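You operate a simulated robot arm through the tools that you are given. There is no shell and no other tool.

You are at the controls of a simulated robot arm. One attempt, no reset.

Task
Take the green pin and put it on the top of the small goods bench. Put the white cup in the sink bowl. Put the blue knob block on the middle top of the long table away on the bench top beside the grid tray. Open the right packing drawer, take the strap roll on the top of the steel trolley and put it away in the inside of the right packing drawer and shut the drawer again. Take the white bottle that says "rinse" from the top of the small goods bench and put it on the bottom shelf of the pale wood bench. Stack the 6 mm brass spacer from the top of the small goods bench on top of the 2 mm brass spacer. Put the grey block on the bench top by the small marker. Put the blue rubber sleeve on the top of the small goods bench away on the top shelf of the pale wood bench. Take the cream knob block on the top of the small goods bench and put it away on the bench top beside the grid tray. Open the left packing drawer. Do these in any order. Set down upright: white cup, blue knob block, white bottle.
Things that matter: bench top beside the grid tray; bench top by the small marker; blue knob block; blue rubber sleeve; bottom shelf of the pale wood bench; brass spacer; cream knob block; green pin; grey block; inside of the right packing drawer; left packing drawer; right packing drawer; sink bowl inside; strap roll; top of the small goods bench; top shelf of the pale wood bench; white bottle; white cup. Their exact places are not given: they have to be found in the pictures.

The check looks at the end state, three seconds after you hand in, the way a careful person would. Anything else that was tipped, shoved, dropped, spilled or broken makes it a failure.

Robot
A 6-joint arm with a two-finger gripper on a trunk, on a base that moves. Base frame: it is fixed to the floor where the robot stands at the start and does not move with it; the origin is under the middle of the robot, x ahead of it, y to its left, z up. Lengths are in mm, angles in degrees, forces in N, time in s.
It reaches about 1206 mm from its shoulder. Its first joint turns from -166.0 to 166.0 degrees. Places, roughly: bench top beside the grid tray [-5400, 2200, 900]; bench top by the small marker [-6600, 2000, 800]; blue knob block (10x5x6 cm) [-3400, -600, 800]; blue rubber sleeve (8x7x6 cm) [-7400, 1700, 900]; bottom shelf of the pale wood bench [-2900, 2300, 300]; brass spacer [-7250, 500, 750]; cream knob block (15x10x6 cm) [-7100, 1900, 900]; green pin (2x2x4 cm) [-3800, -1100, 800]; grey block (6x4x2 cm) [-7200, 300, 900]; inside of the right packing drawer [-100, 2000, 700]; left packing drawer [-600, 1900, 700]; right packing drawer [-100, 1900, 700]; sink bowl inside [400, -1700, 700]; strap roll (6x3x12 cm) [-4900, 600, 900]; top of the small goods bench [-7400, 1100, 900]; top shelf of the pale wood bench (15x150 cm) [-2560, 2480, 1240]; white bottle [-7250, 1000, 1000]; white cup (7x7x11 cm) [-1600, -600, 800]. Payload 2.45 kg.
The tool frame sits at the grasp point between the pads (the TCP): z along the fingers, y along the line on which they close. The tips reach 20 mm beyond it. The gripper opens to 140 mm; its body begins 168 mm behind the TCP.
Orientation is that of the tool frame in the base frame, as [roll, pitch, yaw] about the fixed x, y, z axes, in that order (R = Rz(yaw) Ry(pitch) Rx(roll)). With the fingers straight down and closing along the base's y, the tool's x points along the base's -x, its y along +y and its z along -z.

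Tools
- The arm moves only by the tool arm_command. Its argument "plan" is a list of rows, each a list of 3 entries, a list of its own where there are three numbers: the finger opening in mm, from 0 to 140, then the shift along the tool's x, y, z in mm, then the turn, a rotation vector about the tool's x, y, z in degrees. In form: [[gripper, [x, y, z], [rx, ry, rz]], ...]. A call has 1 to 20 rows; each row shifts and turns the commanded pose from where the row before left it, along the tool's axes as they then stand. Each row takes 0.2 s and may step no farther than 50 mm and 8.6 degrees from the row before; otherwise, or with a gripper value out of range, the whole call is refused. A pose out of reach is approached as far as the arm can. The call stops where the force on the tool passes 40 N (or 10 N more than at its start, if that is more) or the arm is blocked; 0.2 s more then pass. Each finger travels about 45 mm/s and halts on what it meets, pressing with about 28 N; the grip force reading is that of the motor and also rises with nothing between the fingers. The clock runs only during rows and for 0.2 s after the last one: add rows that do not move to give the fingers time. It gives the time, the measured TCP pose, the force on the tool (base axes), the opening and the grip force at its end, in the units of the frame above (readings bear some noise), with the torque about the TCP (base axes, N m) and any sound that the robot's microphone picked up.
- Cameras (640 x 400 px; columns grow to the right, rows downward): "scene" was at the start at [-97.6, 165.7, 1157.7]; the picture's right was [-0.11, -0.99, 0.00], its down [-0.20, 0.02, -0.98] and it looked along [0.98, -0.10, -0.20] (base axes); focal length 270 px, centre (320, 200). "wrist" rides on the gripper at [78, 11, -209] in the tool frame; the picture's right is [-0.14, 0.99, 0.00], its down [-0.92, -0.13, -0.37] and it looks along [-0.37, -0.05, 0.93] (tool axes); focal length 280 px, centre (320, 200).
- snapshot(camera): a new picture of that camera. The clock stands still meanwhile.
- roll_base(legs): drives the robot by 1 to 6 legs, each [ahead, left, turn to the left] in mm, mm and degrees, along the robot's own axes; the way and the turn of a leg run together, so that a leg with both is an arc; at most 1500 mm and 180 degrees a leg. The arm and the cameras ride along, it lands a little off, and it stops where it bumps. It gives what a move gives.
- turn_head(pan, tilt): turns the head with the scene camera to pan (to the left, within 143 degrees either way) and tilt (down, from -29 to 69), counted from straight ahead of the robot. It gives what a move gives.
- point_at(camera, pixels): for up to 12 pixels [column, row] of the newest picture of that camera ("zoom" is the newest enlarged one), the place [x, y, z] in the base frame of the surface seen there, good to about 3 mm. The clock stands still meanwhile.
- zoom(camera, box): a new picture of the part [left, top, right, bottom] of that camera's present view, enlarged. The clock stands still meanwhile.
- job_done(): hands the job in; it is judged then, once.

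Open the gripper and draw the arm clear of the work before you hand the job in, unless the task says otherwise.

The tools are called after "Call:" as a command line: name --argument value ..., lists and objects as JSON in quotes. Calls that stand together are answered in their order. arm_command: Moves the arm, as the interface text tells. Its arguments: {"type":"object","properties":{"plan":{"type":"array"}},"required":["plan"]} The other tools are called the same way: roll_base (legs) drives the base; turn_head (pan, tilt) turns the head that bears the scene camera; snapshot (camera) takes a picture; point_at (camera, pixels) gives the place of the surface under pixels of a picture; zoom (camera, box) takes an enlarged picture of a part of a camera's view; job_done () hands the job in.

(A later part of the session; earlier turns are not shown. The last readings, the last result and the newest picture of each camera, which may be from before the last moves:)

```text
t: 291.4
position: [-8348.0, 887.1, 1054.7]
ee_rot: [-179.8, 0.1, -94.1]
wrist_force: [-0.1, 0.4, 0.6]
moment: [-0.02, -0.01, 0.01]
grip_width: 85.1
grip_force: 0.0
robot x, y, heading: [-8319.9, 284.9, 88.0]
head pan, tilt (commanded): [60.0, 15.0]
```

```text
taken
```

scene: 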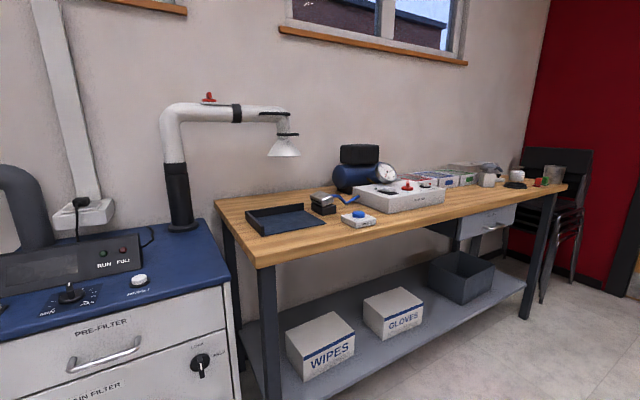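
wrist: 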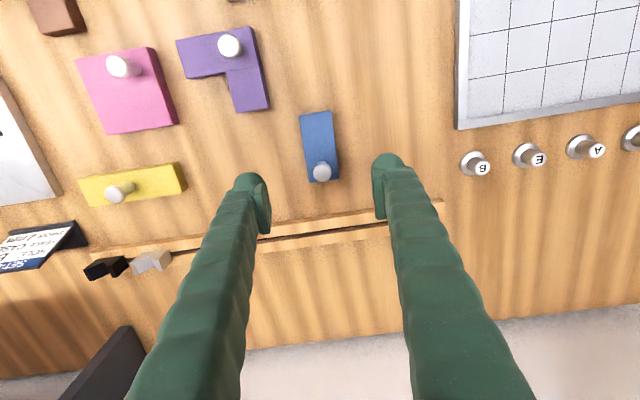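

The aisle is clear; I turn right to face the bench and look at its goods.

Call:
roll_base --legs '[[0, 0, -88.2]]'

Call:
turn_head --pan 0 --tilt 20

Call:
snapshot --camera "scene"

Call:
snapshot --camera "wrist"

```text
t: 295.6
position: [-7715.1, 320.7, 1055.0]
ee_rot: [-179.8, 0.1, 177.0]
wrist_force: [0.2, -0.8, 0.4]
moment: [-0.01, -0.02, 0.0]
grip_width: 85.0
grip_force: 0.1
robot x, y, heading: [-8322.7, 284.6, -0.7]
head pan, tilt (commanded): [60.0, 15.0]
```

```text
t: 296.9
position: [-7714.5, 320.5, 1054.6]
ee_rot: [-179.9, 0.0, 177.0]
wrist_force: [-0.8, 0.8, -0.7]
moment: [0.02, 0.04, -0.03]
grip_width: 84.9
grip_force: 0.0
robot x, y, heading: [-8318.1, 280.9, -0.7]
head pan, tilt (commanded): [0.0, 20.0]
```

```text
taken
```

scene: 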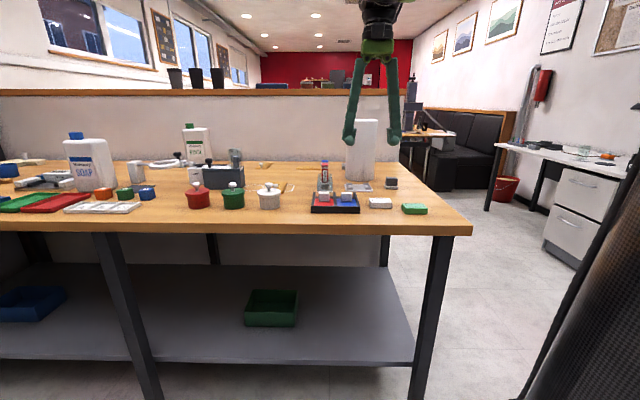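

```text
taken
```

wrist: 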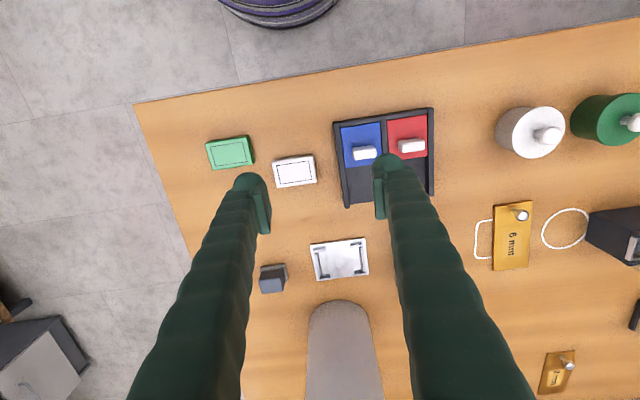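

The wrist view shows the "6 mm" brass plate at (512,235), the "2 mm" one at (558,372) and a small grey piece at (272,278). I measure and zoom on these.

Call:
point_at --camera "wrist" --pixels '[[272, 278], [512, 235], [558, 372], [521, 213], [567, 363], [495, 205], [530, 265], [340, 260], [380, 160], [345, 350], [480, 240], [600, 220]]'

Call:
zoom --camera "scene" --box '[280, 130, 470, 240]'

Call:
zoom --camera "wrist" --box '[440, 170, 640, 400]'

```text
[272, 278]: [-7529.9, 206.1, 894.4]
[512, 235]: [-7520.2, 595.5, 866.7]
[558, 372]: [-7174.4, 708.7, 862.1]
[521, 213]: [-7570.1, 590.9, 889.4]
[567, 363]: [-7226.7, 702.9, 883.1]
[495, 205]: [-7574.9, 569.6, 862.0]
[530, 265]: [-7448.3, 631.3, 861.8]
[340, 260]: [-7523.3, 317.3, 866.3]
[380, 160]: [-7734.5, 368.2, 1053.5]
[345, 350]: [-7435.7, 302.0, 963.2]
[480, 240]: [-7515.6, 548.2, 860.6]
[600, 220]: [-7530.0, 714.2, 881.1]
```

```text
3.37 times, centred on (375, 185) of scene
```

zoom: 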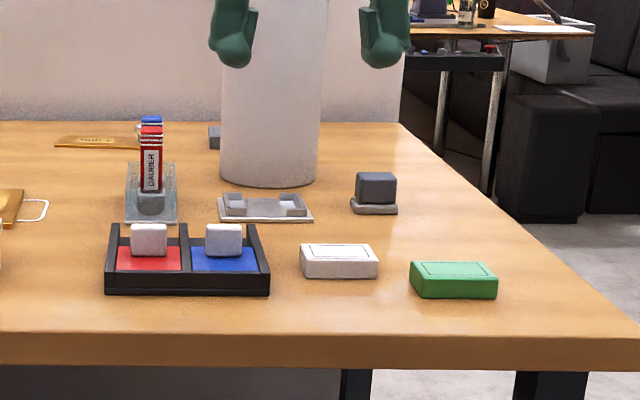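

```text
1.74 times, centred on (540, 285) of wrist
```

zoom: 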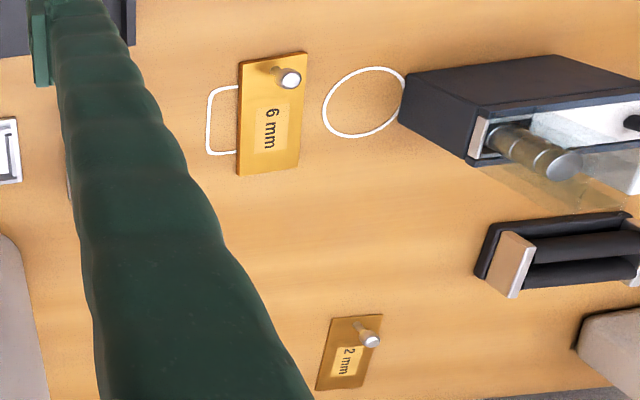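

The "6 mm" plate lies at about [-7515,597] and the "2 mm" plate at [-7180,707]; the grey block sits behind the tall paper roll (roll top near z 1100). I strafe left first to stay clear of the roll, then move closer to hang over the 6 mm plate.

Call:
roll_base --legs '[[0, 300, 0], [180, 0, 0]]'

Call:
snapshot --camera "wrist"

Call:
snapshot --camera "scene"

```text
t: 300.1
position: [-7529.5, 612.0, 1054.0]
ee_rot: [-179.8, 0.0, 176.6]
wrist_force: [0.6, 0.0, -0.2]
moment: [0.02, -0.02, 0.01]
grip_width: 84.9
grip_force: 0.1
robot x, y, heading: [-8132.3, 578.7, -1.0]
head pan, tilt (commanded): [0.0, 20.0]
```

```text
taken
```

wrist: 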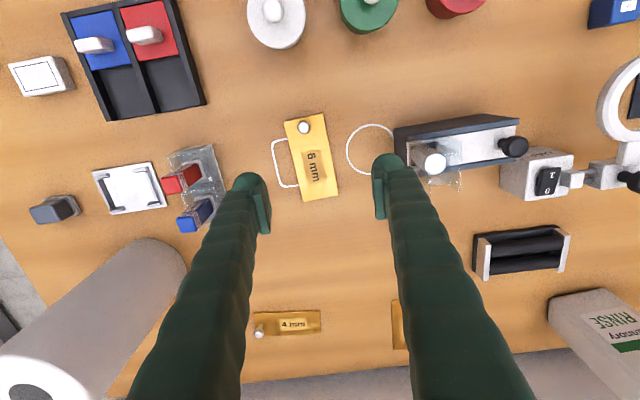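

```text
taken
```

scene: 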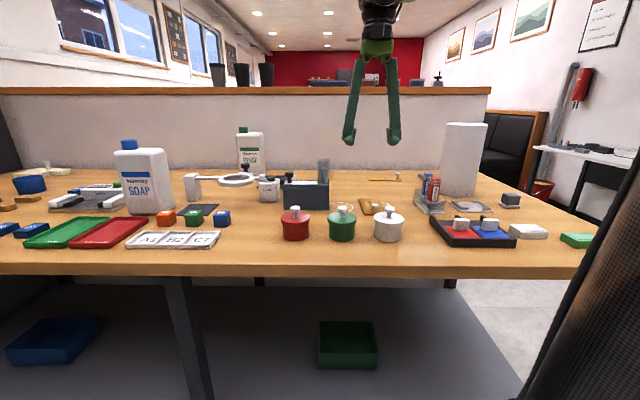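

There is also a "4 mm" plate at (285,323); the "2 mm" plate hides behind the right finger at (400,320). I zoom in on the 6 mm plate.

Call:
zoom --camera "wrist" --box '[250, 90, 410, 220]'

Call:
point_at --camera "wrist" --pixels '[[285, 123], [324, 114], [337, 195], [303, 201], [304, 127], [312, 165], [297, 160], [345, 150], [400, 320], [393, 345], [258, 330], [319, 312]]'

```text
3.08 times, centred on (330, 155) of wrist
```

zoom: 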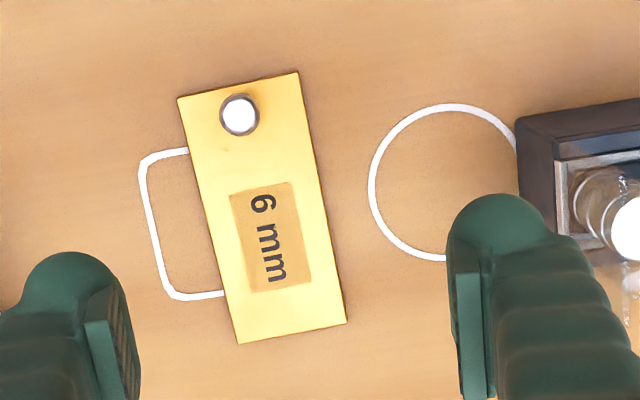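

```text
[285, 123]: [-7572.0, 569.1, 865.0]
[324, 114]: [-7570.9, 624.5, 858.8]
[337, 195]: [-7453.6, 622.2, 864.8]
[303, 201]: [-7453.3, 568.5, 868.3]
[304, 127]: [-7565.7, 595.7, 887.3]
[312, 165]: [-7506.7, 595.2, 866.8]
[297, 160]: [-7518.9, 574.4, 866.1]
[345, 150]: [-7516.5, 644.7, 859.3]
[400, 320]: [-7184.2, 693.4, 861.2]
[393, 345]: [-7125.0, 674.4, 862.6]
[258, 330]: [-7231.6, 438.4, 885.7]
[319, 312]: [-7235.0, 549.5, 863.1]
```

The 6 mm plate spans x -7572 to -7453 and y 568 to 624, with its knob at [-7566,596] (top z 888). Before gripping I move the arm to look straight at the 2 mm plate.

Call:
arm_command --plan '[[85, [0, 45, 0], [0, 0, 0]], [85, [0, 45, 0], [0, 0, 0]], [85, [-45, 0, 0], [0, 0, 0]], [85, [-45, 0, 0], [0, 0, 0]], [85, [-45, 0, 0], [0, 0, 0]], [85, [0, 0, 0], [0, 0, 0]]]'

Call:
snapshot --camera "wrist"

```text
t: 301.5
position: [-7390.2, 689.5, 1052.9]
ee_rot: [-179.8, 0.1, 176.6]
wrist_force: [0.0, -1.1, 0.8]
moment: [0.0, -0.02, 0.01]
grip_width: 84.9
grip_force: 0.1
robot x, y, heading: [-8133.8, 579.4, -1.3]
head pan, tilt (commanded): [0.0, 20.0]
```

```text
taken
```

wrist: 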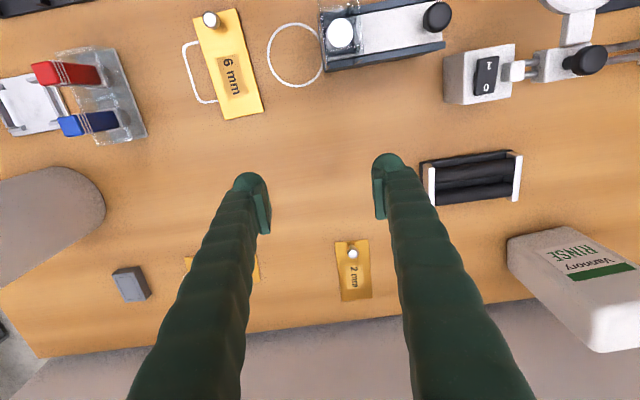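

Now the 2 mm plate at (353,270), the grey block at (131,284) and the RINSE bottle at (570,275) are all in view. I measure them.

Call:
point_at --camera "wrist" --pixels '[[337, 243], [368, 240], [372, 297], [342, 301], [353, 254], [356, 280], [131, 284], [300, 320], [420, 320], [430, 200], [570, 265], [390, 270]]'

Call:
zoom --camera "wrist" --box '[260, 200, 440, 350]'

Call:
zoom --camera "wrist" --box '[60, 220, 280, 360]'

```text
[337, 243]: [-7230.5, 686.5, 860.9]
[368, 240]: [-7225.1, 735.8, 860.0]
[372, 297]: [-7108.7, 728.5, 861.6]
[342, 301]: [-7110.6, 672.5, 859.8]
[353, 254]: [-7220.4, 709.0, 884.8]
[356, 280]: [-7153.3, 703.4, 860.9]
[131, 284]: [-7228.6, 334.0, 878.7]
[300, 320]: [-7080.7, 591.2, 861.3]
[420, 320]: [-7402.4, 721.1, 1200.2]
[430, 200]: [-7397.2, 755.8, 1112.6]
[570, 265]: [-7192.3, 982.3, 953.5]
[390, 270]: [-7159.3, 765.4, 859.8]
```

```text
2.67 times, centred on (350, 275) of wrist
```

zoom: 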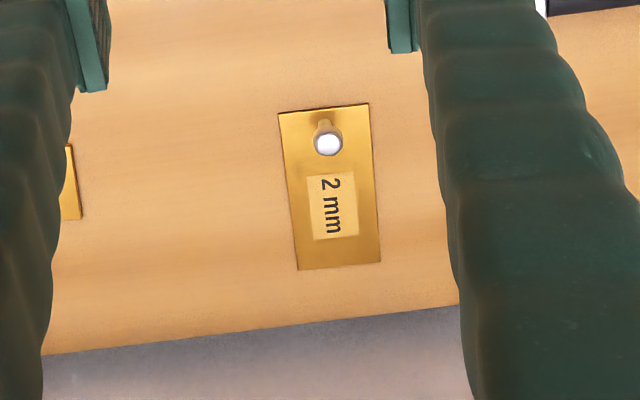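

```text
2.86 times, centred on (170, 290) of wrist
```

zoom: 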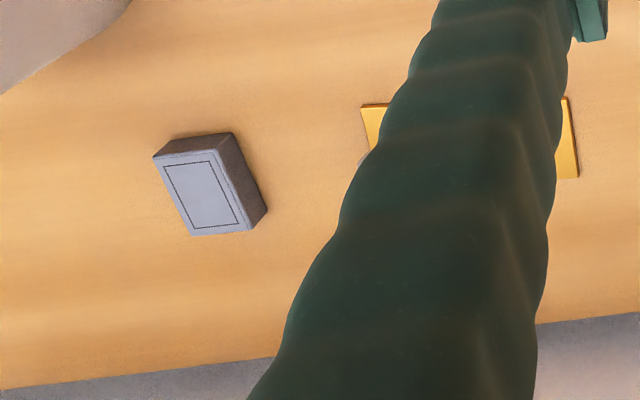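

The 2 mm plate spans x -7229 to -7109 around y 706 with its knob at [-7220,709]; its free part is right for laying the 6 mm plate crosswise, clear of that knob. I will grip the 6 mm plate by its knob with the fingers closing along x, so I move back over it and turn the hand 90 degrees.

Call:
arm_command --plan '[[85, [45, 0, 0], [0, 0, 0]], [85, [45, 0, 0], [0, 0, 0]], [85, [45, -30, 0], [0, 0, 0]], [70, [40, -30, 0], [0, 0, 0]], [60, [0, -30, 0], [0, 0, 0]], [60, [0, 0, 0], [0, 0, 8.2]], [60, [0, 0, 0], [0, 0, 8.2]], [60, [0, 0, 0], [0, 0, 8.2]], [60, [0, 0, 0], [0, 0, 8.2]], [60, [0, 0, 0], [0, 0, 8.2]], [60, [0, 0, 0], [0, 0, 8.2]], [60, [0, 0, 0], [0, 0, 8.2]], [60, [0, 0, 0], [0, 0, 8.2]], [60, [0, 0, 0], [0, 0, 8.2]], [60, [0, 0, 0], [0, 0, 8.2]], [60, [0, 0, 0], [0, 0, 4.6]], [60, [0, 0, 0], [0, 0, 0]]]'

Call:
snapshot --camera "wrist"

```text
refused: row 3 steps farther than a row can; nothing moved
```

```text
taken
```

wrist: 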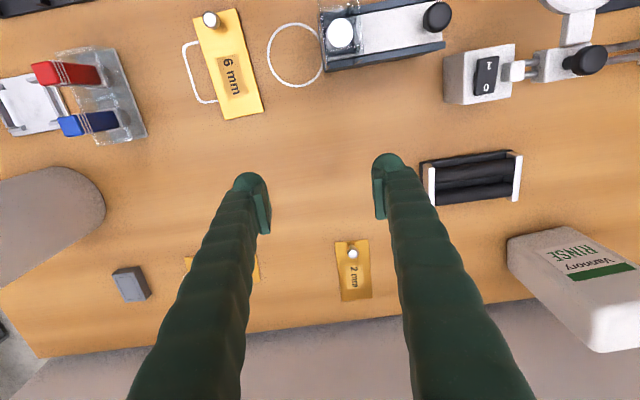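

A row was too long, so nothing moved; I send the move again with shorter rows.

Call:
arm_command --plan '[[85, [34, -20.8, 0], [0, 0, 0]], [85, [34, -20.8, 0], [0, 0, 0]], [80, [34, -20.8, 0], [0, 0, 0]], [70, [34, -20.8, 0], [0, 0, 0]], [60, [34, -20.6, 0], [0, 0, 0]], [60, [0, 0, 0], [0, 0, 8.2]], [60, [0, 0, 0], [0, 0, 8.2]], [60, [0, 0, 0], [0, 0, 8.2]], [60, [0, 0, 0], [0, 0, 8.2]], [60, [0, 0, 0], [0, 0, 8.2]], [60, [0, 0, 0], [0, 0, 8.2]], [60, [0, 0, 0], [0, 0, 8.2]], [60, [0, 0, 0], [0, 0, 8.2]], [60, [0, 0, 0], [0, 0, 8.2]], [60, [0, 0, 0], [0, 0, 8.2]], [60, [0, 0, 0], [0, 0, 4.6]], [60, [0, 0, 0], [0, 0, 0]]]'

Call:
snapshot --camera "wrist"

```text
t: 305.1
position: [-7565.1, 598.9, 1054.1]
ee_rot: [-180.0, 0.2, 89.9]
wrist_force: [-0.4, 0.6, 0.7]
moment: [0.03, -0.02, -0.01]
grip_width: 60.0
grip_force: 0.0
robot x, y, heading: [-8130.7, 576.8, -1.3]
head pan, tilt (commanded): [0.0, 20.0]
```

```text
taken
```

wrist: 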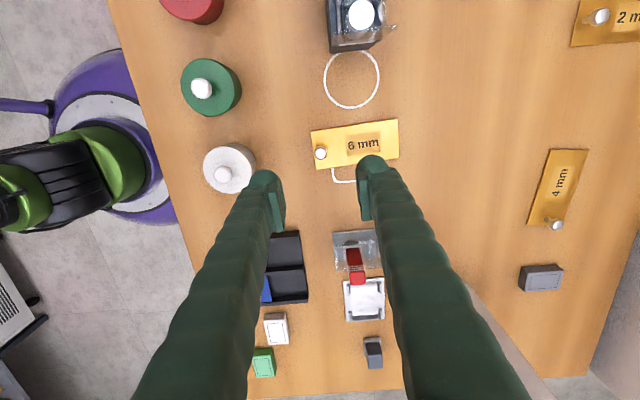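

The knob at (320,153) is right below the tool axis. I descend to z 914 and re-check.

Call:
arm_command --plan '[[60, [0, 0, 40], [0, 0, 0]], [60, [0, 0, 45], [0, 0, 0]], [60, [0, 0, 35], [0, 0, 0]], [60, [0, 0, 20], [0, 0, 0]], [60, [0, 0, 0], [0, 0, 0]]]'

Call:
snapshot --camera "wrist"

Call:
zoom --camera "wrist" --box '[240, 120, 440, 260]'

```text
t: 306.3
position: [-7563.5, 600.7, 916.2]
ee_rot: [180.0, 0.2, 89.9]
wrist_force: [-0.3, -0.7, -0.2]
moment: [0.0, -0.04, -0.01]
grip_width: 60.2
grip_force: 0.0
robot x, y, heading: [-8130.4, 577.6, -1.1]
head pan, tilt (commanded): [0.0, 20.0]
```

```text
taken
```

wrist: 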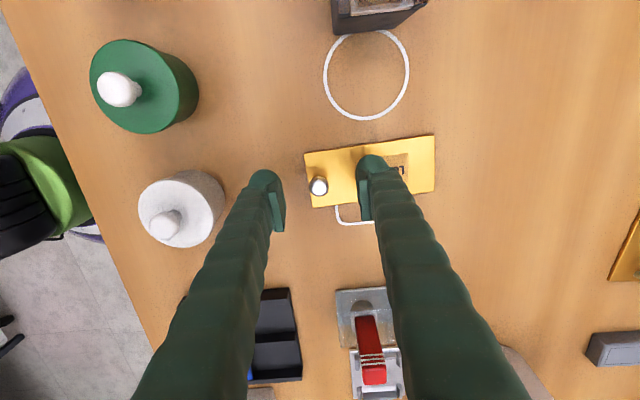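

```text
2.86 times, centred on (340, 190) of wrist
```

zoom: 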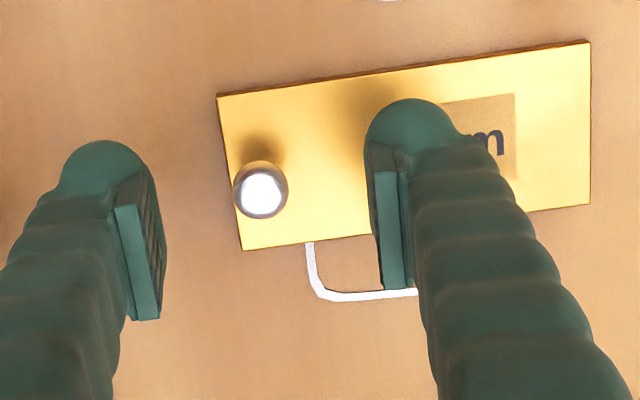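

The knob top is at (318,187), a few millimetres from the tool axis. I measure it precisely.

Call:
point_at --camera "wrist" --pixels '[[318, 186], [316, 181], [322, 190], [310, 160], [345, 190], [400, 150]]'

```text
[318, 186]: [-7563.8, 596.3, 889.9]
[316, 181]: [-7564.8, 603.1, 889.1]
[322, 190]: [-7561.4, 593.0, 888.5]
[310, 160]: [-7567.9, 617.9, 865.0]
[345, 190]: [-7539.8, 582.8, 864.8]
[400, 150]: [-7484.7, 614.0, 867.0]
```

The knob centre is [-7564,597.5], top z 889, plate top z 866. I correct 3 mm and lower to z 889.5 so the tips stay just above the plate, then close.

Call:
arm_command --plan '[[60, [-3.2, 0, 0], [0, 0, 0]], [60, [0, 0, 15], [0, 0, 0]], [60, [0, 0, 8], [0, 0, 0]], [60, [0, 0, 3.5], [0, 0, 0]], [60, [0, 0, 0], [0, 0, 0]]]'

Call:
arm_command --plan '[[40, [0, 0, 0], [0, 0, 0]], [20, [0, 0, 0], [0, 0, 0]], [0, [0, 0, 0], [0, 0, 0]], [0, [0, 0, 0], [0, 0, 0]], [0, [0, 0, 0], [0, 0, 0]], [0, [0, 0, 0], [0, 0, 0]]]'

Call:
zoom --camera "wrist" --box '[240, 120, 440, 260]'

```text
t: 307.5
position: [-7565.7, 595.6, 887.9]
ee_rot: [180.0, 0.3, 90.0]
wrist_force: [-0.3, -0.2, 0.5]
moment: [0.01, 0.0, -0.02]
grip_width: 60.0
grip_force: 0.0
robot x, y, heading: [-8132.7, 580.3, -1.0]
head pan, tilt (commanded): [0.0, 20.0]
```

```text
t: 308.9
position: [-7564.3, 595.6, 887.7]
ee_rot: [180.0, 0.2, 90.0]
wrist_force: [1.1, -0.7, 1.0]
moment: [0.03, -0.09, 0.0]
grip_width: 13.8
grip_force: 27.3
robot x, y, heading: [-8136.9, 578.7, -1.1]
head pan, tilt (commanded): [0.0, 20.0]
```

```text
2.86 times, centred on (340, 190) of wrist
```

zoom: 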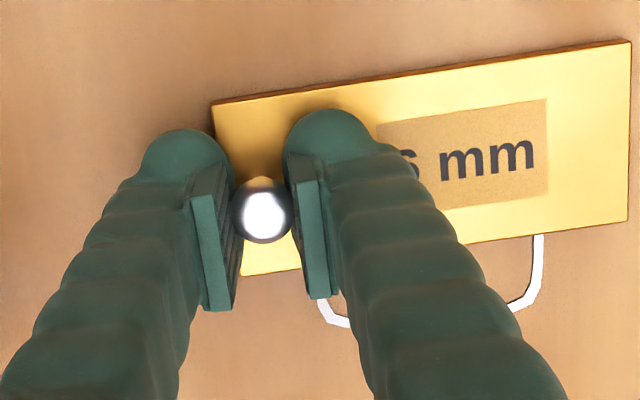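

The knob is gripped at 13.8 mm with 27 N. I lift slowly by 30 mm and look whether the plate stays level.

Call:
arm_command --plan '[[0, [0, 0, -2], [0, 0, 0]], [0, [0, 0, -4], [0, 0, 0]], [0, [0, 0, -6], [0, 0, 0]], [0, [0, 0, -8], [0, 0, 0]], [0, [0, 0, -10], [0, 0, 0]], [0, [0, 0, 0], [0, 0, 0]]]'

Call:
snapshot --camera "wrist"

Call:
zoom --camera "scene" --box '[320, 100, 480, 250]'

```text
t: 310.3
position: [-7565.0, 596.9, 917.8]
ee_rot: [-179.9, 0.2, 90.0]
wrist_force: [-0.2, -0.5, -3.6]
moment: [0.04, 0.11, 0.02]
grip_width: 14.0
grip_force: 28.1
robot x, y, heading: [-8132.3, 579.1, -1.3]
head pan, tilt (commanded): [0.0, 20.0]
```

```text
taken
```

wrist: 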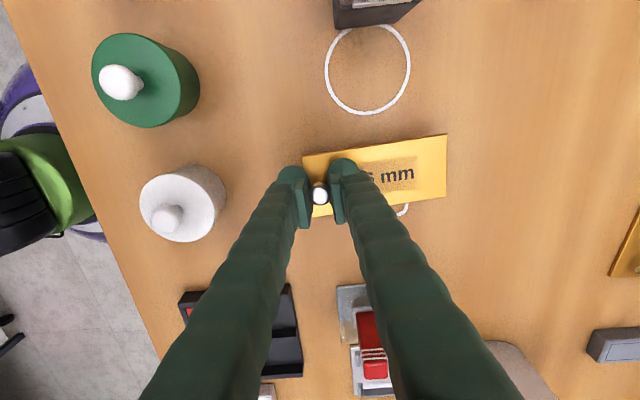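

```text
2.67 times, centred on (400, 175) of scene
```

zoom: 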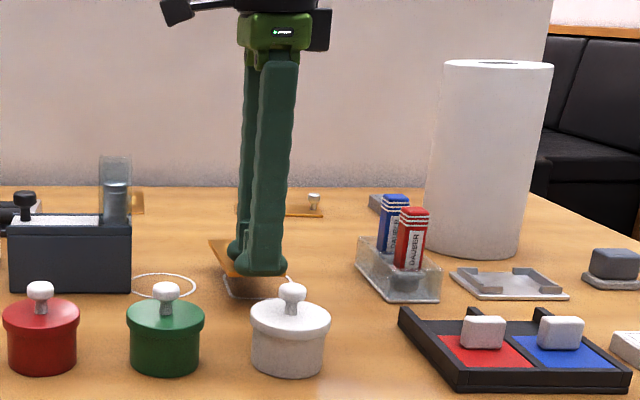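

The plate is held (3.6 N). I measure its surface at both ends to check that it is level.

Call:
point_at --camera "wrist" --pixels '[[310, 165], [440, 150], [435, 185], [380, 160], [400, 195], [330, 210]]'

```text
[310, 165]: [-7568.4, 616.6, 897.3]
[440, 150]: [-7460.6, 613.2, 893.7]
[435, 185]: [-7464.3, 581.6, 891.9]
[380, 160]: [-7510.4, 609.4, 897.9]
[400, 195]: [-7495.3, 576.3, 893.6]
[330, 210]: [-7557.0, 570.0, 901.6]
```

The plate is level within about 2 degrees. I raise it to about z 1000 and carry it over the 2 mm plate, then turn back 90 degrees so it lies crosswise.

Call:
arm_command --plan '[[0, [0, 0, -12], [0, 0, 0]], [0, [0, 0, -20], [0, 0, 0]], [0, [0, 0, -25], [0, 0, 0]], [0, [0, 0, -20], [0, 0, 0]], [0, [0, 0, -6], [0, 0, 0]], [0, [2, 10, 0], [0, 0, 0]], [0, [4, 25, 0], [0, 0, 0]], [0, [6, 35, 0], [0, 0, 0]], [0, [6, 40, 0], [0, 0, 0]], [0, [6, 40, 0], [0, 0, 0]], [0, [6, 40, 0], [0, 0, 0]], [0, [6, 40, 0], [0, 0, 0]], [0, [6, 40, 0], [0, 0, 0]], [0, [6, 40, 0], [0, 0, 0]], [0, [5, 40, 0], [0, 0, 0]], [0, [3, 30, 0], [0, 0, 0]], [0, [2, 17, 0], [0, 0, 0]], [0, [0, 8, 0], [0, 0, 0]], [0, [0, 0, 0], [0, 0, 0]]]'

Call:
snapshot --camera "wrist"

```text
t: 314.3
position: [-7159.5, 653.4, 1001.2]
ee_rot: [180.0, 0.2, 89.9]
wrist_force: [0.2, 0.6, -2.7]
moment: [0.01, 0.14, -0.04]
grip_width: 13.7
grip_force: 28.0
robot x, y, heading: [-8134.8, 575.8, -0.8]
head pan, tilt (commanded): [0.0, 20.0]
```

```text
taken
```

wrist: 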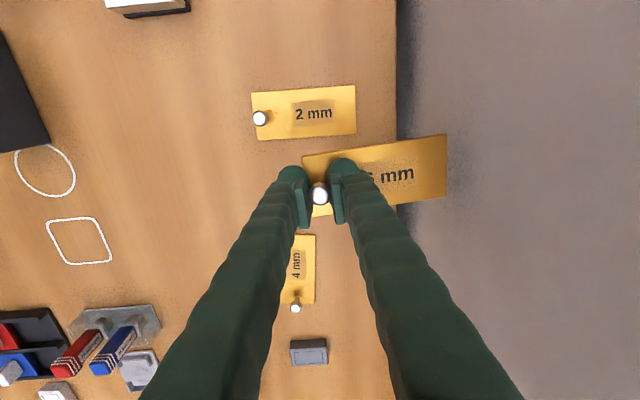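

The plate's free end points toward the wall, so I first draw back 60 mm, then rotate by -90 degrees to bring it crosswise.

Call:
arm_command --plan '[[0, [0, -15, 0], [0, 0, 0]], [0, [0, -25, 0], [0, 0, 0]], [0, [0, -20, 0], [0, 0, 0]], [0, [0, 0, 0], [0, 0, -6]], [0, [0, 0, 0], [0, 0, -8.2]], [0, [0, 0, 0], [0, 0, -8.2]], [0, [0, 0, 0], [0, 0, -8.2]], [0, [0, 0, 0], [0, 0, -8.2]], [0, [0, 0, 0], [0, 0, -8.2]], [0, [0, 0, 0], [0, 0, -8.2]], [0, [0, 0, 0], [0, 0, -8.2]], [0, [0, 0, 0], [0, 0, -8.2]], [0, [0, 0, 0], [0, 0, -8.2]], [0, [0, 0, 0], [0, 0, -6.2]], [0, [0, 0, 0], [0, 0, 0]]]'

Call:
snapshot --camera "wrist"

```text
t: 317.5
position: [-7221.0, 654.7, 1001.0]
ee_rot: [-179.8, 0.0, 175.9]
wrist_force: [-0.4, -0.3, -3.7]
moment: [-0.17, -0.01, 0.01]
grip_width: 13.7
grip_force: 28.2
robot x, y, heading: [-8131.4, 579.2, -1.2]
head pan, tilt (commanded): [0.0, 20.0]
```

```text
taken
```

wrist: 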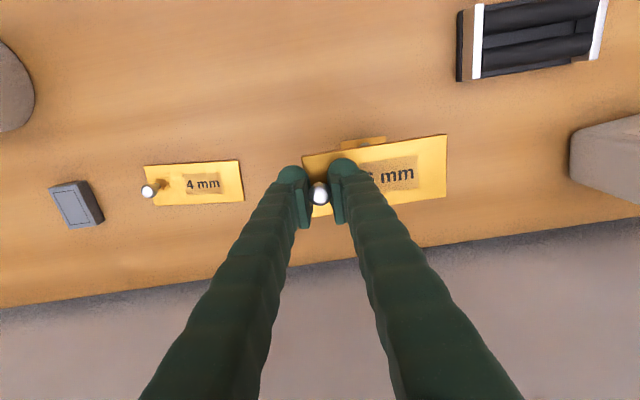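

The plate now lies crosswise to the 2 mm plate below. I move forward 57 mm over it and lower to about z 902.

Call:
arm_command --plan '[[0, [-17, 1, 0], [0, 0, 0]], [0, [-25, 1.4, 0], [0, 0, 0]], [0, [-15.3, 1, 0], [0, 0, 0]], [0, [0, 0, 12], [0, 0, 0]], [0, [0, 0, 22], [0, 0, 0]], [0, [0, 0, 25], [0, 0, 0]], [0, [0, 0, 22], [0, 0, 0]], [0, [0, 0, 12], [0, 0, 0]], [0, [0, 0, 6], [0, 0, 0]], [0, [0, 0, 0], [0, 0, 0]]]'

Call:
snapshot --camera "wrist"

Call:
zoom --camera "wrist" --box '[240, 80, 480, 250]'

```text
t: 319.7
position: [-7162.0, 654.2, 902.8]
ee_rot: [-179.8, 0.0, 176.0]
wrist_force: [-0.6, 0.5, -4.1]
moment: [-0.14, -0.01, 0.0]
grip_width: 13.6
grip_force: 28.0
robot x, y, heading: [-8132.4, 577.7, -1.1]
head pan, tilt (commanded): [0.0, 20.0]
```

```text
taken
```

wrist: 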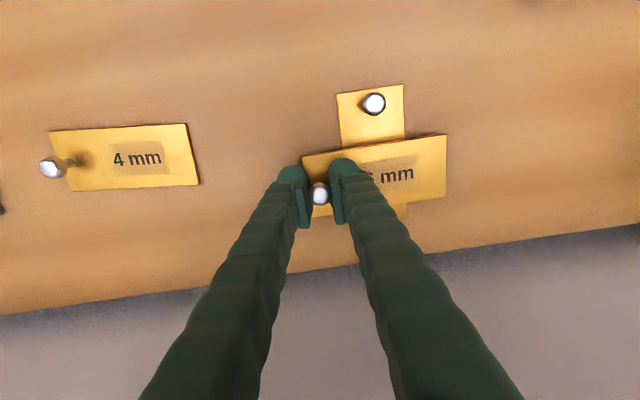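

```text
2.35 times, centred on (360, 165) of wrist
```

zoom: 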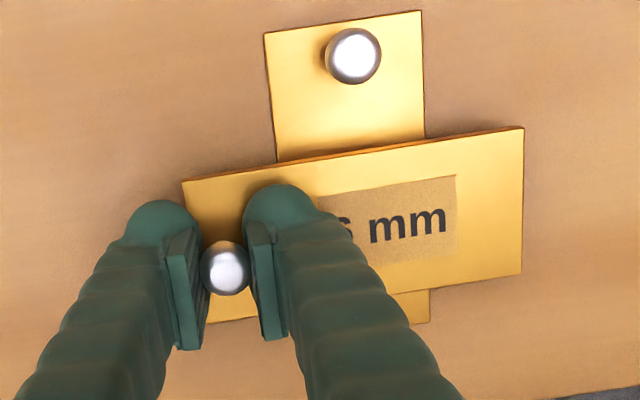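

The 6 mm plate is centred crosswise over the 2 mm plate. I shift 5 mm for better centring and lower slowly until contact.

Call:
arm_command --plan '[[0, [5, 0, 0], [0, 0, 0]], [0, [0, 0, 2], [0, 0, 0]], [0, [0, 0, 2], [0, 0, 0]], [0, [0, 0, 2], [0, 0, 0]], [0, [0, 0, 1], [0, 0, 0]], [0, [0, 0, 0], [0, 0, 0]]]'

Call:
arm_command --plan '[[0, [0, 0, 1], [0, 0, 0]], [0, [0, 0, 1], [0, 0, 0]], [0, [0, 0, 0], [0, 0, 0]]]'

Call:
arm_command --plan '[[0, [0, 0, 1], [0, 0, 0]], [0, [0, 0, 0.5], [0, 0, 0]], [0, [0, 0, 0], [0, 0, 0]]]'

```text
t: 321.1
position: [-7167.0, 653.6, 896.0]
ee_rot: [-179.8, -0.1, 175.9]
wrist_force: [-0.4, -0.1, -3.4]
moment: [-0.16, 0.02, 0.01]
grip_width: 13.9
grip_force: 28.4
robot x, y, heading: [-8133.8, 579.1, -1.2]
head pan, tilt (commanded): [0.0, 20.0]
```

```text
t: 321.9
position: [-7165.8, 653.8, 893.9]
ee_rot: [-179.8, -0.1, 175.9]
wrist_force: [-0.4, -0.6, -3.1]
moment: [-0.13, 0.06, -0.01]
grip_width: 13.9
grip_force: 28.2
robot x, y, heading: [-8130.3, 577.3, -1.5]
head pan, tilt (commanded): [0.0, 20.0]
```

```text
t: 322.7
position: [-7166.7, 653.7, 891.6]
ee_rot: [-179.8, -0.1, 176.0]
wrist_force: [0.7, -1.0, 0.7]
moment: [0.11, -0.04, 0.0]
grip_width: 13.7
grip_force: 27.6
robot x, y, heading: [-8133.5, 578.8, -1.1]
head pan, tilt (commanded): [0.0, 20.0]
```

The weight has gone off the hand: the plate touches. I press 0.7 mm more to let it sit flat.

Call:
arm_command --plan '[[0, [0, 0, 0.7], [0, 0, 0]], [0, [0, 0, 0], [0, 0, 0]]]'

Call:
zoom --camera "wrist" --box '[240, 80, 480, 250]'

```text
t: 323.3
position: [-7166.0, 653.4, 890.4]
ee_rot: [-179.8, 0.1, 176.0]
wrist_force: [3.5, 1.3, 7.7]
moment: [0.67, -0.12, -0.21]
grip_width: 13.3
grip_force: 27.7
robot x, y, heading: [-8132.6, 578.5, -1.0]
head pan, tilt (commanded): [0.0, 20.0]
```

```text
2.35 times, centred on (360, 165) of wrist
```

zoom: 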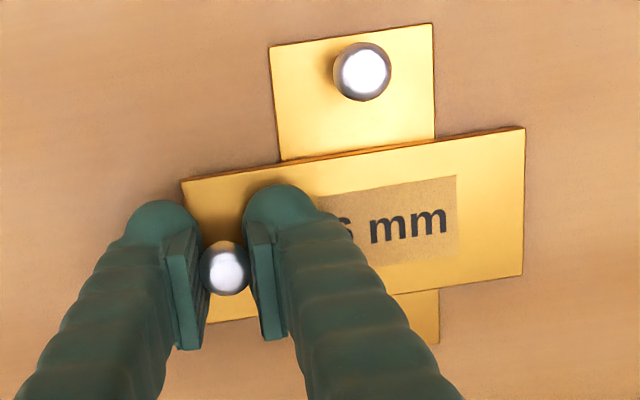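

Contact load 7.7 N with the plate flat on the other. I ease up 0.5 mm and open the fingers gently.

Call:
arm_command --plan '[[0, [0, 0, -0.5], [0, 0, 0]], [18, [0, 0, 0], [0, 0, 0]], [24, [0, 0, 0], [0, 0, 0]], [32, [0, 0, 0], [0, 0, 0]], [40, [0, 0, 0], [0, 0, 0]], [40, [0, 0, 0], [0, 0, 0]]]'

Call:
zoom --camera "wrist" --box '[240, 80, 480, 250]'

```text
t: 324.7
position: [-7166.8, 653.3, 890.4]
ee_rot: [-179.7, -0.1, 176.1]
wrist_force: [0.1, 0.8, -1.3]
moment: [-0.04, -0.01, 0.03]
grip_width: 40.2
grip_force: 0.3
robot x, y, heading: [-8133.8, 580.5, -1.2]
head pan, tilt (commanded): [0.0, 20.0]
```

```text
2.35 times, centred on (360, 165) of wrist
```

zoom: 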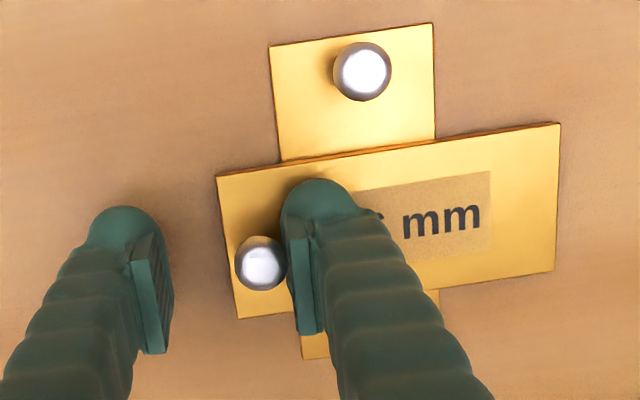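

On opening, the plate was dragged about 12 mm by the right fingertip; it still lies on the 2 mm plate but off-centre. I raise 3 mm, line up with the knob again and look.

Call:
arm_command --plan '[[40, [0, 0, -1], [0, 0, 0]], [40, [0, 0, -2], [0, 0, 0]], [40, [0, 5, 0], [0, 0, 0]], [40, [0, 7, 0], [0, 0, 0]], [40, [0, 0, 0], [0, 0, 0]]]'

Call:
zoom --camera "wrist" --box '[240, 80, 480, 250]'

Call:
point_at --camera "zoom" --pixels '[[230, 265], [200, 190], [500, 140], [480, 270], [300, 60], [410, 60], [310, 30]]'

```text
t: 325.9
position: [-7164.9, 666.4, 894.7]
ee_rot: [-179.8, -0.1, 176.0]
wrist_force: [-0.8, -0.3, -0.3]
moment: [0.01, 0.03, 0.01]
grip_width: 40.0
grip_force: 0.1
robot x, y, heading: [-8131.0, 580.1, -1.2]
head pan, tilt (commanded): [0.0, 20.0]
```

```text
2.35 times, centred on (360, 165) of wrist
```

zoom: 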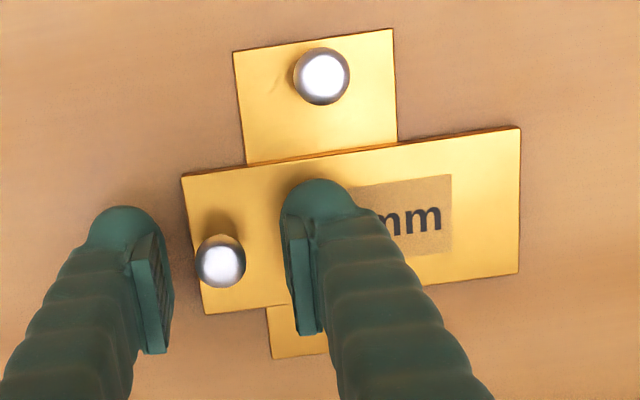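

```text
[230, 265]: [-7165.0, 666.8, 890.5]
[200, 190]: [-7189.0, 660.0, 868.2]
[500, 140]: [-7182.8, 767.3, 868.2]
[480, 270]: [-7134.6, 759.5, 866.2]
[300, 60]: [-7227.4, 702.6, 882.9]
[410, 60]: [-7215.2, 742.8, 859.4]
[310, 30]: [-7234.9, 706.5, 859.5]
```

The plate lies flat (z 868 at both ends) with its centre within about 11 mm of the 2 mm plate's centre, which is a sound stack. I leave it and lift straight up.

Call:
arm_command --plan '[[40, [0, 0, -5], [0, 0, 0]], [40, [0, 0, -10], [0, 0, 0]], [40, [0, 0, -25], [0, 0, 0]], [40, [0, 0, -40], [0, 0, 0]], [50, [0, 0, -40], [0, 0, 0]], [60, [0, 0, -40], [0, 0, 0]], [60, [0, 0, 0], [0, 0, 0]]]'

Call:
snapshot --camera "wrist"

```text
t: 327.5
position: [-7168.0, 668.8, 1055.4]
ee_rot: [-179.8, 0.0, 176.0]
wrist_force: [0.4, -0.3, -1.2]
moment: [0.02, 0.02, -0.02]
grip_width: 59.9
grip_force: 0.0
robot x, y, heading: [-8130.7, 578.9, -0.9]
head pan, tilt (commanded): [0.0, 20.0]
```

```text
taken
```

wrist: 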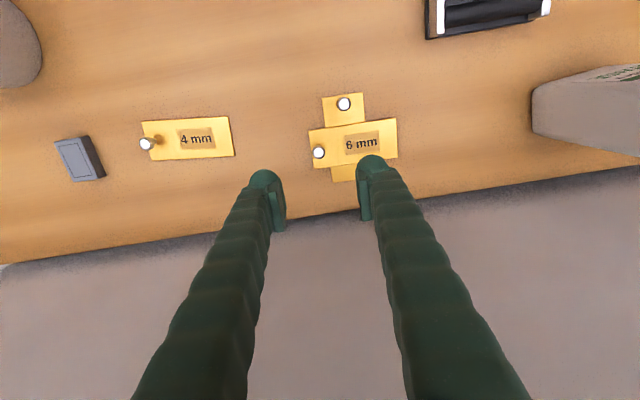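

The stack is good. Next the grey block at (82,157) here, which stands close behind the tall paper roll; I measure the roll and the block from the scene camera and wrist view.

Call:
snapshot --camera "scene"

Call:
point_at --camera "scene" --pixels '[[445, 135], [485, 135], [465, 125], [463, 160], [460, 188], [500, 180]]'

Call:
point_at --camera "wrist" --pixels '[[56, 143], [86, 137], [72, 180], [101, 177], [80, 160], [95, 155], [30, 30], [10, 70]]'

```text
taken
```

scene: 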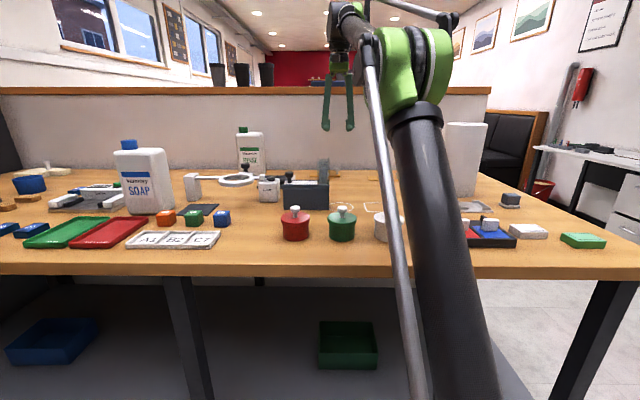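

```text
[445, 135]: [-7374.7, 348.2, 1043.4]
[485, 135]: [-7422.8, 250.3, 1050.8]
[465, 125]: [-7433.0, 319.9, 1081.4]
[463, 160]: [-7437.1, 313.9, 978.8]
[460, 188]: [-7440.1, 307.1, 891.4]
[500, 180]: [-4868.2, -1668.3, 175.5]
```

```text
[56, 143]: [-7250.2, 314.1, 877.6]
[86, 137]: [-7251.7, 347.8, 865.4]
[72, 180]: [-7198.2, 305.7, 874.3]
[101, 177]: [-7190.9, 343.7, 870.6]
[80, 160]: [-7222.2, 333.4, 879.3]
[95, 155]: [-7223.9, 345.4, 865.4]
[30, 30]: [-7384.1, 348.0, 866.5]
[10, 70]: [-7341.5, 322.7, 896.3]
```

The roll stands at about [-7385,295] with radius 58 and top near 1090; the block is centred near [-7222,327], 60 mm along x. I turn the hand 95 degrees, so the fingers close along the block's length and the camera stays away from the roll, then move over it.

Call:
arm_command --plan '[[70, [0, 0, 0], [0, 0, 8.2]], [85, [0, 0, 0], [0, 0, 8.2]], [85, [0, 0, 0], [0, 0, 8.2]], [85, [0, 0, 0], [0, 0, 8.2]], [85, [0, 0, 0], [0, 0, 8.2]], [85, [0, 0, 0], [0, 0, 8.2]], [85, [0, 0, 0], [0, 0, 8.2]], [85, [0, 0, 0], [0, 0, 8.2]], [85, [0, 0, 0], [0, 0, 8.2]], [85, [0, 0, 0], [0, 0, 8.2]], [85, [0, 0, 0], [0, 0, 8.2]], [85, [0, 0, 0], [0, 0, 4.8]], [85, [-40, 0, 0], [0, 0, 0]], [85, [-45, 0, 0], [0, 0, 0]], [85, [-45, 0, 0], [0, 0, 0]], [85, [-45, 0, 0], [0, 0, 0]], [85, [-45, 0, 0], [0, 0, 0]], [85, [-45, 0, 0], [0, 0, 0]], [85, [-30, 0, 0], [0, 0, 0]], [85, [0, 0, 0], [0, 0, 0]]]'

Call:
snapshot --camera "wrist"

Call:
snapshot --camera "scene"

```text
t: 331.7
position: [-7211.9, 374.4, 1056.7]
ee_rot: [179.9, 0.2, 81.0]
wrist_force: [0.3, 0.9, -0.4]
moment: [0.0, -0.04, 0.0]
grip_width: 85.0
grip_force: 0.1
robot x, y, heading: [-8131.9, 580.6, -1.2]
head pan, tilt (commanded): [0.0, 20.0]
```

```text
taken
```

wrist: 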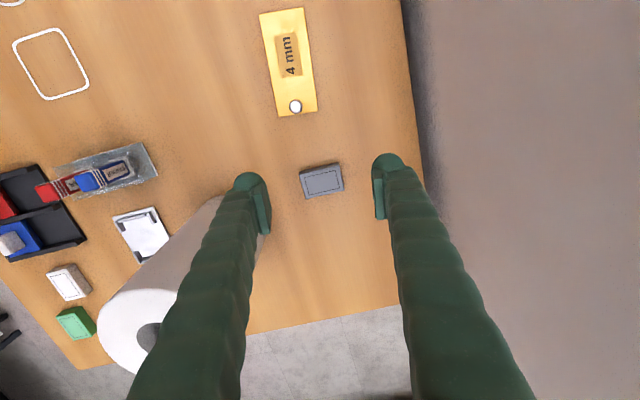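

```text
taken
```

scene: 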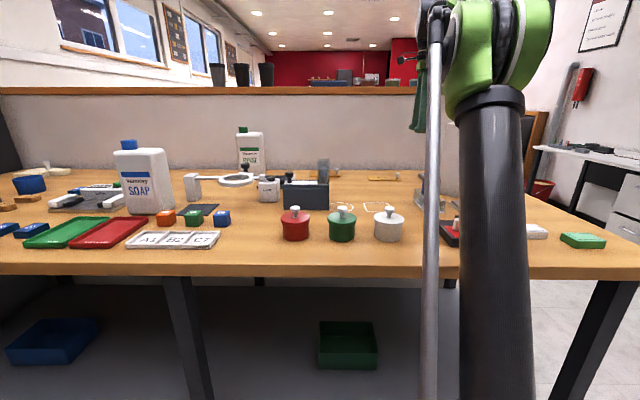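

The block is at (321,180), and the roll's edge shows left of the left finger. I measure the block corners and the roll's nearest edge.

Call:
point_at --camera "wrist" --pixels '[[301, 172], [338, 165], [343, 188], [306, 197], [322, 182], [218, 205], [185, 290], [205, 240], [150, 335], [320, 220]]'

Call:
zoom --camera "wrist" --box '[200, 130, 420, 270]'

```text
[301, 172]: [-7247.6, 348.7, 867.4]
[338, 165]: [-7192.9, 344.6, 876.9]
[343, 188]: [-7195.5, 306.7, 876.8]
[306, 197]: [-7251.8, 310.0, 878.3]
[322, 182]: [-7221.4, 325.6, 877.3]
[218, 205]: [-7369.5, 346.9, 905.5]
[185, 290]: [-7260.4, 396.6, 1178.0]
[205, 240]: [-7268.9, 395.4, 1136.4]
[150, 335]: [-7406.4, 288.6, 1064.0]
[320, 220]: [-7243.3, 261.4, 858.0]
```

```text
2.86 times, centred on (310, 200) of wrist
```

zoom: 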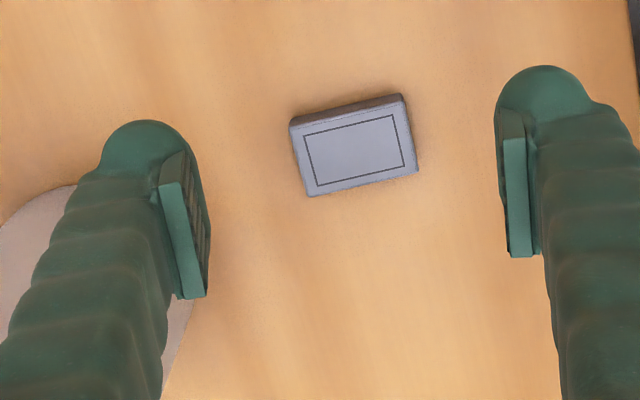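

Block centre is [-7222,326.5], turned -3.5 degrees. I align, narrow to 80 mm and descend to z 900, then check.

Call:
arm_command --plan '[[80, [-40, -2.5, 0], [0, 0, -5.5]], [80, [-9, 0, 0], [0, 0, 0]], [80, [0, 0, 35], [0, 0, 0]], [80, [0, 0, 40], [0, 0, 0]], [80, [0, 0, 40], [0, 0, 0]], [80, [0, 0, 30], [0, 0, 0]], [80, [0, 0, 12], [0, 0, 0]], [80, [0, 0, 0], [0, 0, 0]]]'

Call:
snapshot --camera "wrist"

Call:
zoom --camera "wrist" --box '[200, 130, 420, 270]'

```text
t: 333.5
position: [-7220.5, 325.2, 898.5]
ee_rot: [180.0, 0.2, 86.5]
wrist_force: [0.2, -0.7, 0.4]
moment: [-0.03, 0.01, -0.01]
grip_width: 79.7
grip_force: 0.1
robot x, y, heading: [-8134.6, 578.3, -1.1]
head pan, tilt (commanded): [0.0, 20.0]
```

```text
taken
```

wrist: 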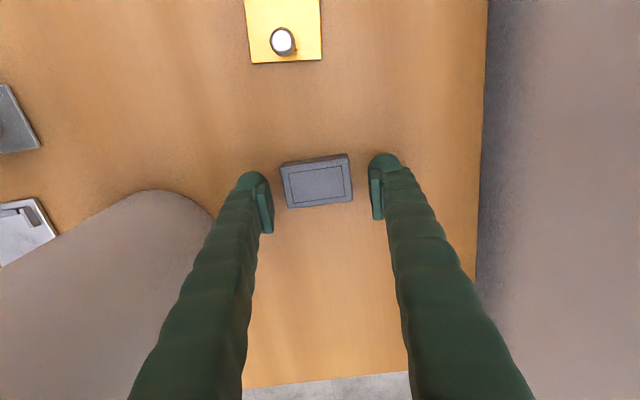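

```text
2.86 times, centred on (310, 200) of wrist
```

zoom: 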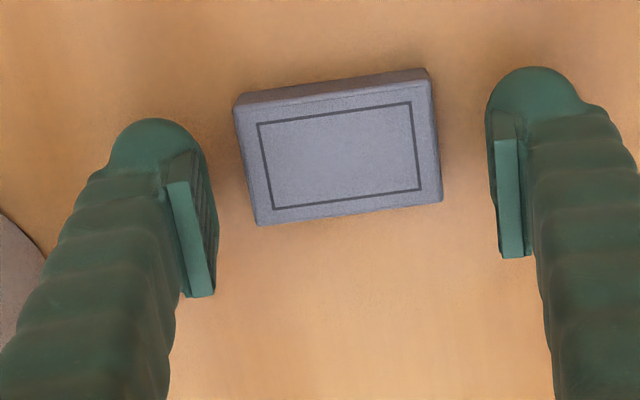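

The block is between the pads. I lower to z 881 and close.

Call:
arm_command --plan '[[80, [2, 0, 10], [0, 0, 0]], [80, [0, 0, 7], [0, 0, 0]], [60, [0, 0, 0], [0, 0, 0]], [40, [0, 0, 0], [0, 0, 0]], [20, [0, 0, 0], [0, 0, 0]], [0, [0, 0, 0], [0, 0, 0]], [0, [0, 0, 0], [0, 0, 0]], [0, [0, 0, 0], [0, 0, 0]]]'

Call:
arm_command --plan '[[0, [0, 0, -3], [0, 0, 0]], [0, [0, 0, -8], [0, 0, 0]], [0, [0, 0, -15], [0, 0, 0]], [0, [0, 0, -25], [0, 0, 0]], [0, [0, 0, -30], [0, 0, 0]], [0, [0, 0, -30], [0, 0, 0]], [0, [0, 0, -30], [0, 0, 0]], [0, [0, 0, -25], [0, 0, 0]], [0, [0, 0, -10], [0, 0, 0]], [0, [0, 0, 0], [0, 0, 0]]]'

Call:
snapshot --camera "wrist"

```text
t: 335.3
position: [-7220.6, 326.8, 881.1]
ee_rot: [-180.0, 0.2, 86.5]
wrist_force: [0.4, 0.8, 0.8]
moment: [-0.03, -0.01, -0.01]
grip_width: 58.6
grip_force: 28.6
robot x, y, heading: [-8136.6, 576.8, -1.3]
head pan, tilt (commanded): [0.0, 20.0]
```

```text
t: 337.5
position: [-7223.8, 327.6, 1057.4]
ee_rot: [179.9, 0.2, 86.6]
wrist_force: [1.0, -0.1, 0.0]
moment: [0.02, -0.02, 0.01]
grip_width: 58.4
grip_force: 28.4
robot x, y, heading: [-8134.2, 578.6, -1.1]
head pan, tilt (commanded): [0.0, 20.0]
```

```text
taken
```

wrist: 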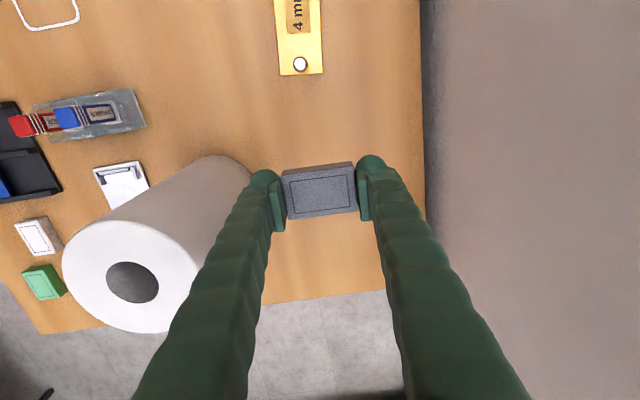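

The grey block is held (58.5 mm, 28 N). I bring the arm out around the roll: first toward +y, then back over the aisle side.

Call:
arm_command --plan '[[0, [30, 0, 0], [0, 0, 0]], [0, [45, 0, 0], [0, 0, 0]], [0, [45, 0, 0], [0, 0, 0]], [0, [45, 0, 0], [0, 0, 0]], [0, [45, 0, 0], [0, 0, 0]], [0, [45, 0, 0], [0, 0, 0]], [0, [20, 0, 0], [0, 0, 0]], [0, [0, -30, 0], [0, 0, 0]], [0, [0, -45, 0], [0, 0, 0]], [0, [0, -45, 0], [0, 0, 0]], [0, [0, -45, 0], [0, 0, 0]], [0, [0, -45, 0], [0, 0, 0]], [0, [0, -45, 0], [0, 0, 0]], [0, [0, -45, 0], [0, 0, 0]], [0, [0, -20, 0], [0, 0, 0]], [0, [0, 0, 0], [0, 0, 0]]]'

Call:
snapshot --camera "wrist"

```text
t: 340.9
position: [-7525.7, 623.6, 1054.4]
ee_rot: [179.9, 0.1, 86.5]
wrist_force: [-0.3, 0.3, -1.5]
moment: [-0.01, -0.01, 0.01]
grip_width: 58.5
grip_force: 28.4
robot x, y, heading: [-8134.7, 581.8, -1.1]
head pan, tilt (commanded): [0.0, 20.0]
```

```text
taken
```

wrist: 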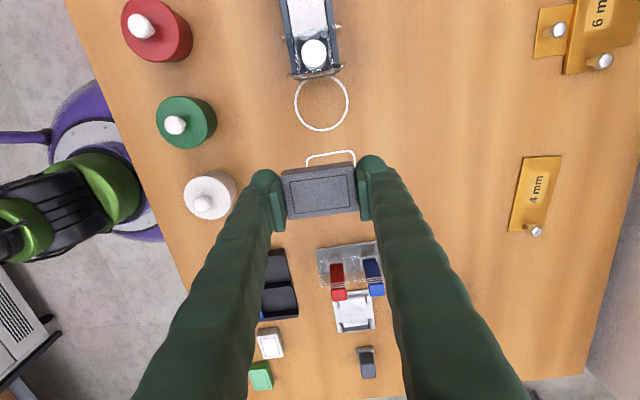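

I drive back around the bench end: reverse, face -y, go down the aisle, then turn east through the passage.

Call:
roll_base --legs '[[-200, 0, 0], [0, 0, -89], [1170, 0, 0], [0, 0, 90]]'

Call:
turn_head --pan 10 --tilt 15

Call:
snapshot --camera "scene"

```text
t: 355.7
position: [-7723.6, -535.2, 1055.9]
ee_rot: [179.9, 0.2, 88.3]
wrist_force: [-0.4, -0.5, -0.1]
moment: [-0.01, 0.02, 0.0]
grip_width: 58.4
grip_force: 28.3
robot x, y, heading: [-8328.4, -601.1, 0.9]
head pan, tilt (commanded): [0.0, 20.0]
```

```text
t: 356.4
position: [-7724.0, -534.4, 1055.3]
ee_rot: [179.9, 0.3, 88.3]
wrist_force: [0.0, 0.4, -0.7]
moment: [0.0, 0.02, 0.0]
grip_width: 58.5
grip_force: 28.0
robot x, y, heading: [-8329.6, -600.8, 0.6]
head pan, tilt (commanded): [10.0, 15.0]
```

```text
taken
```

scene: 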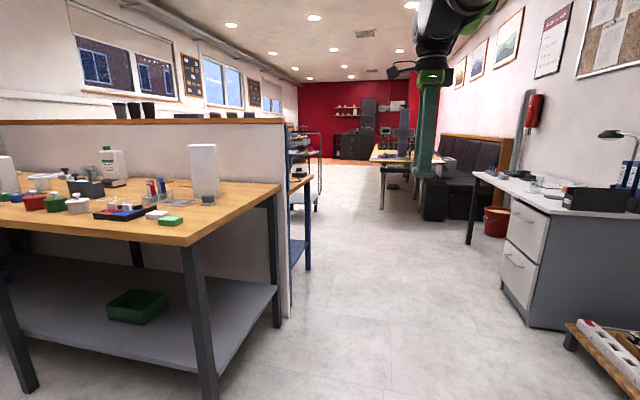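

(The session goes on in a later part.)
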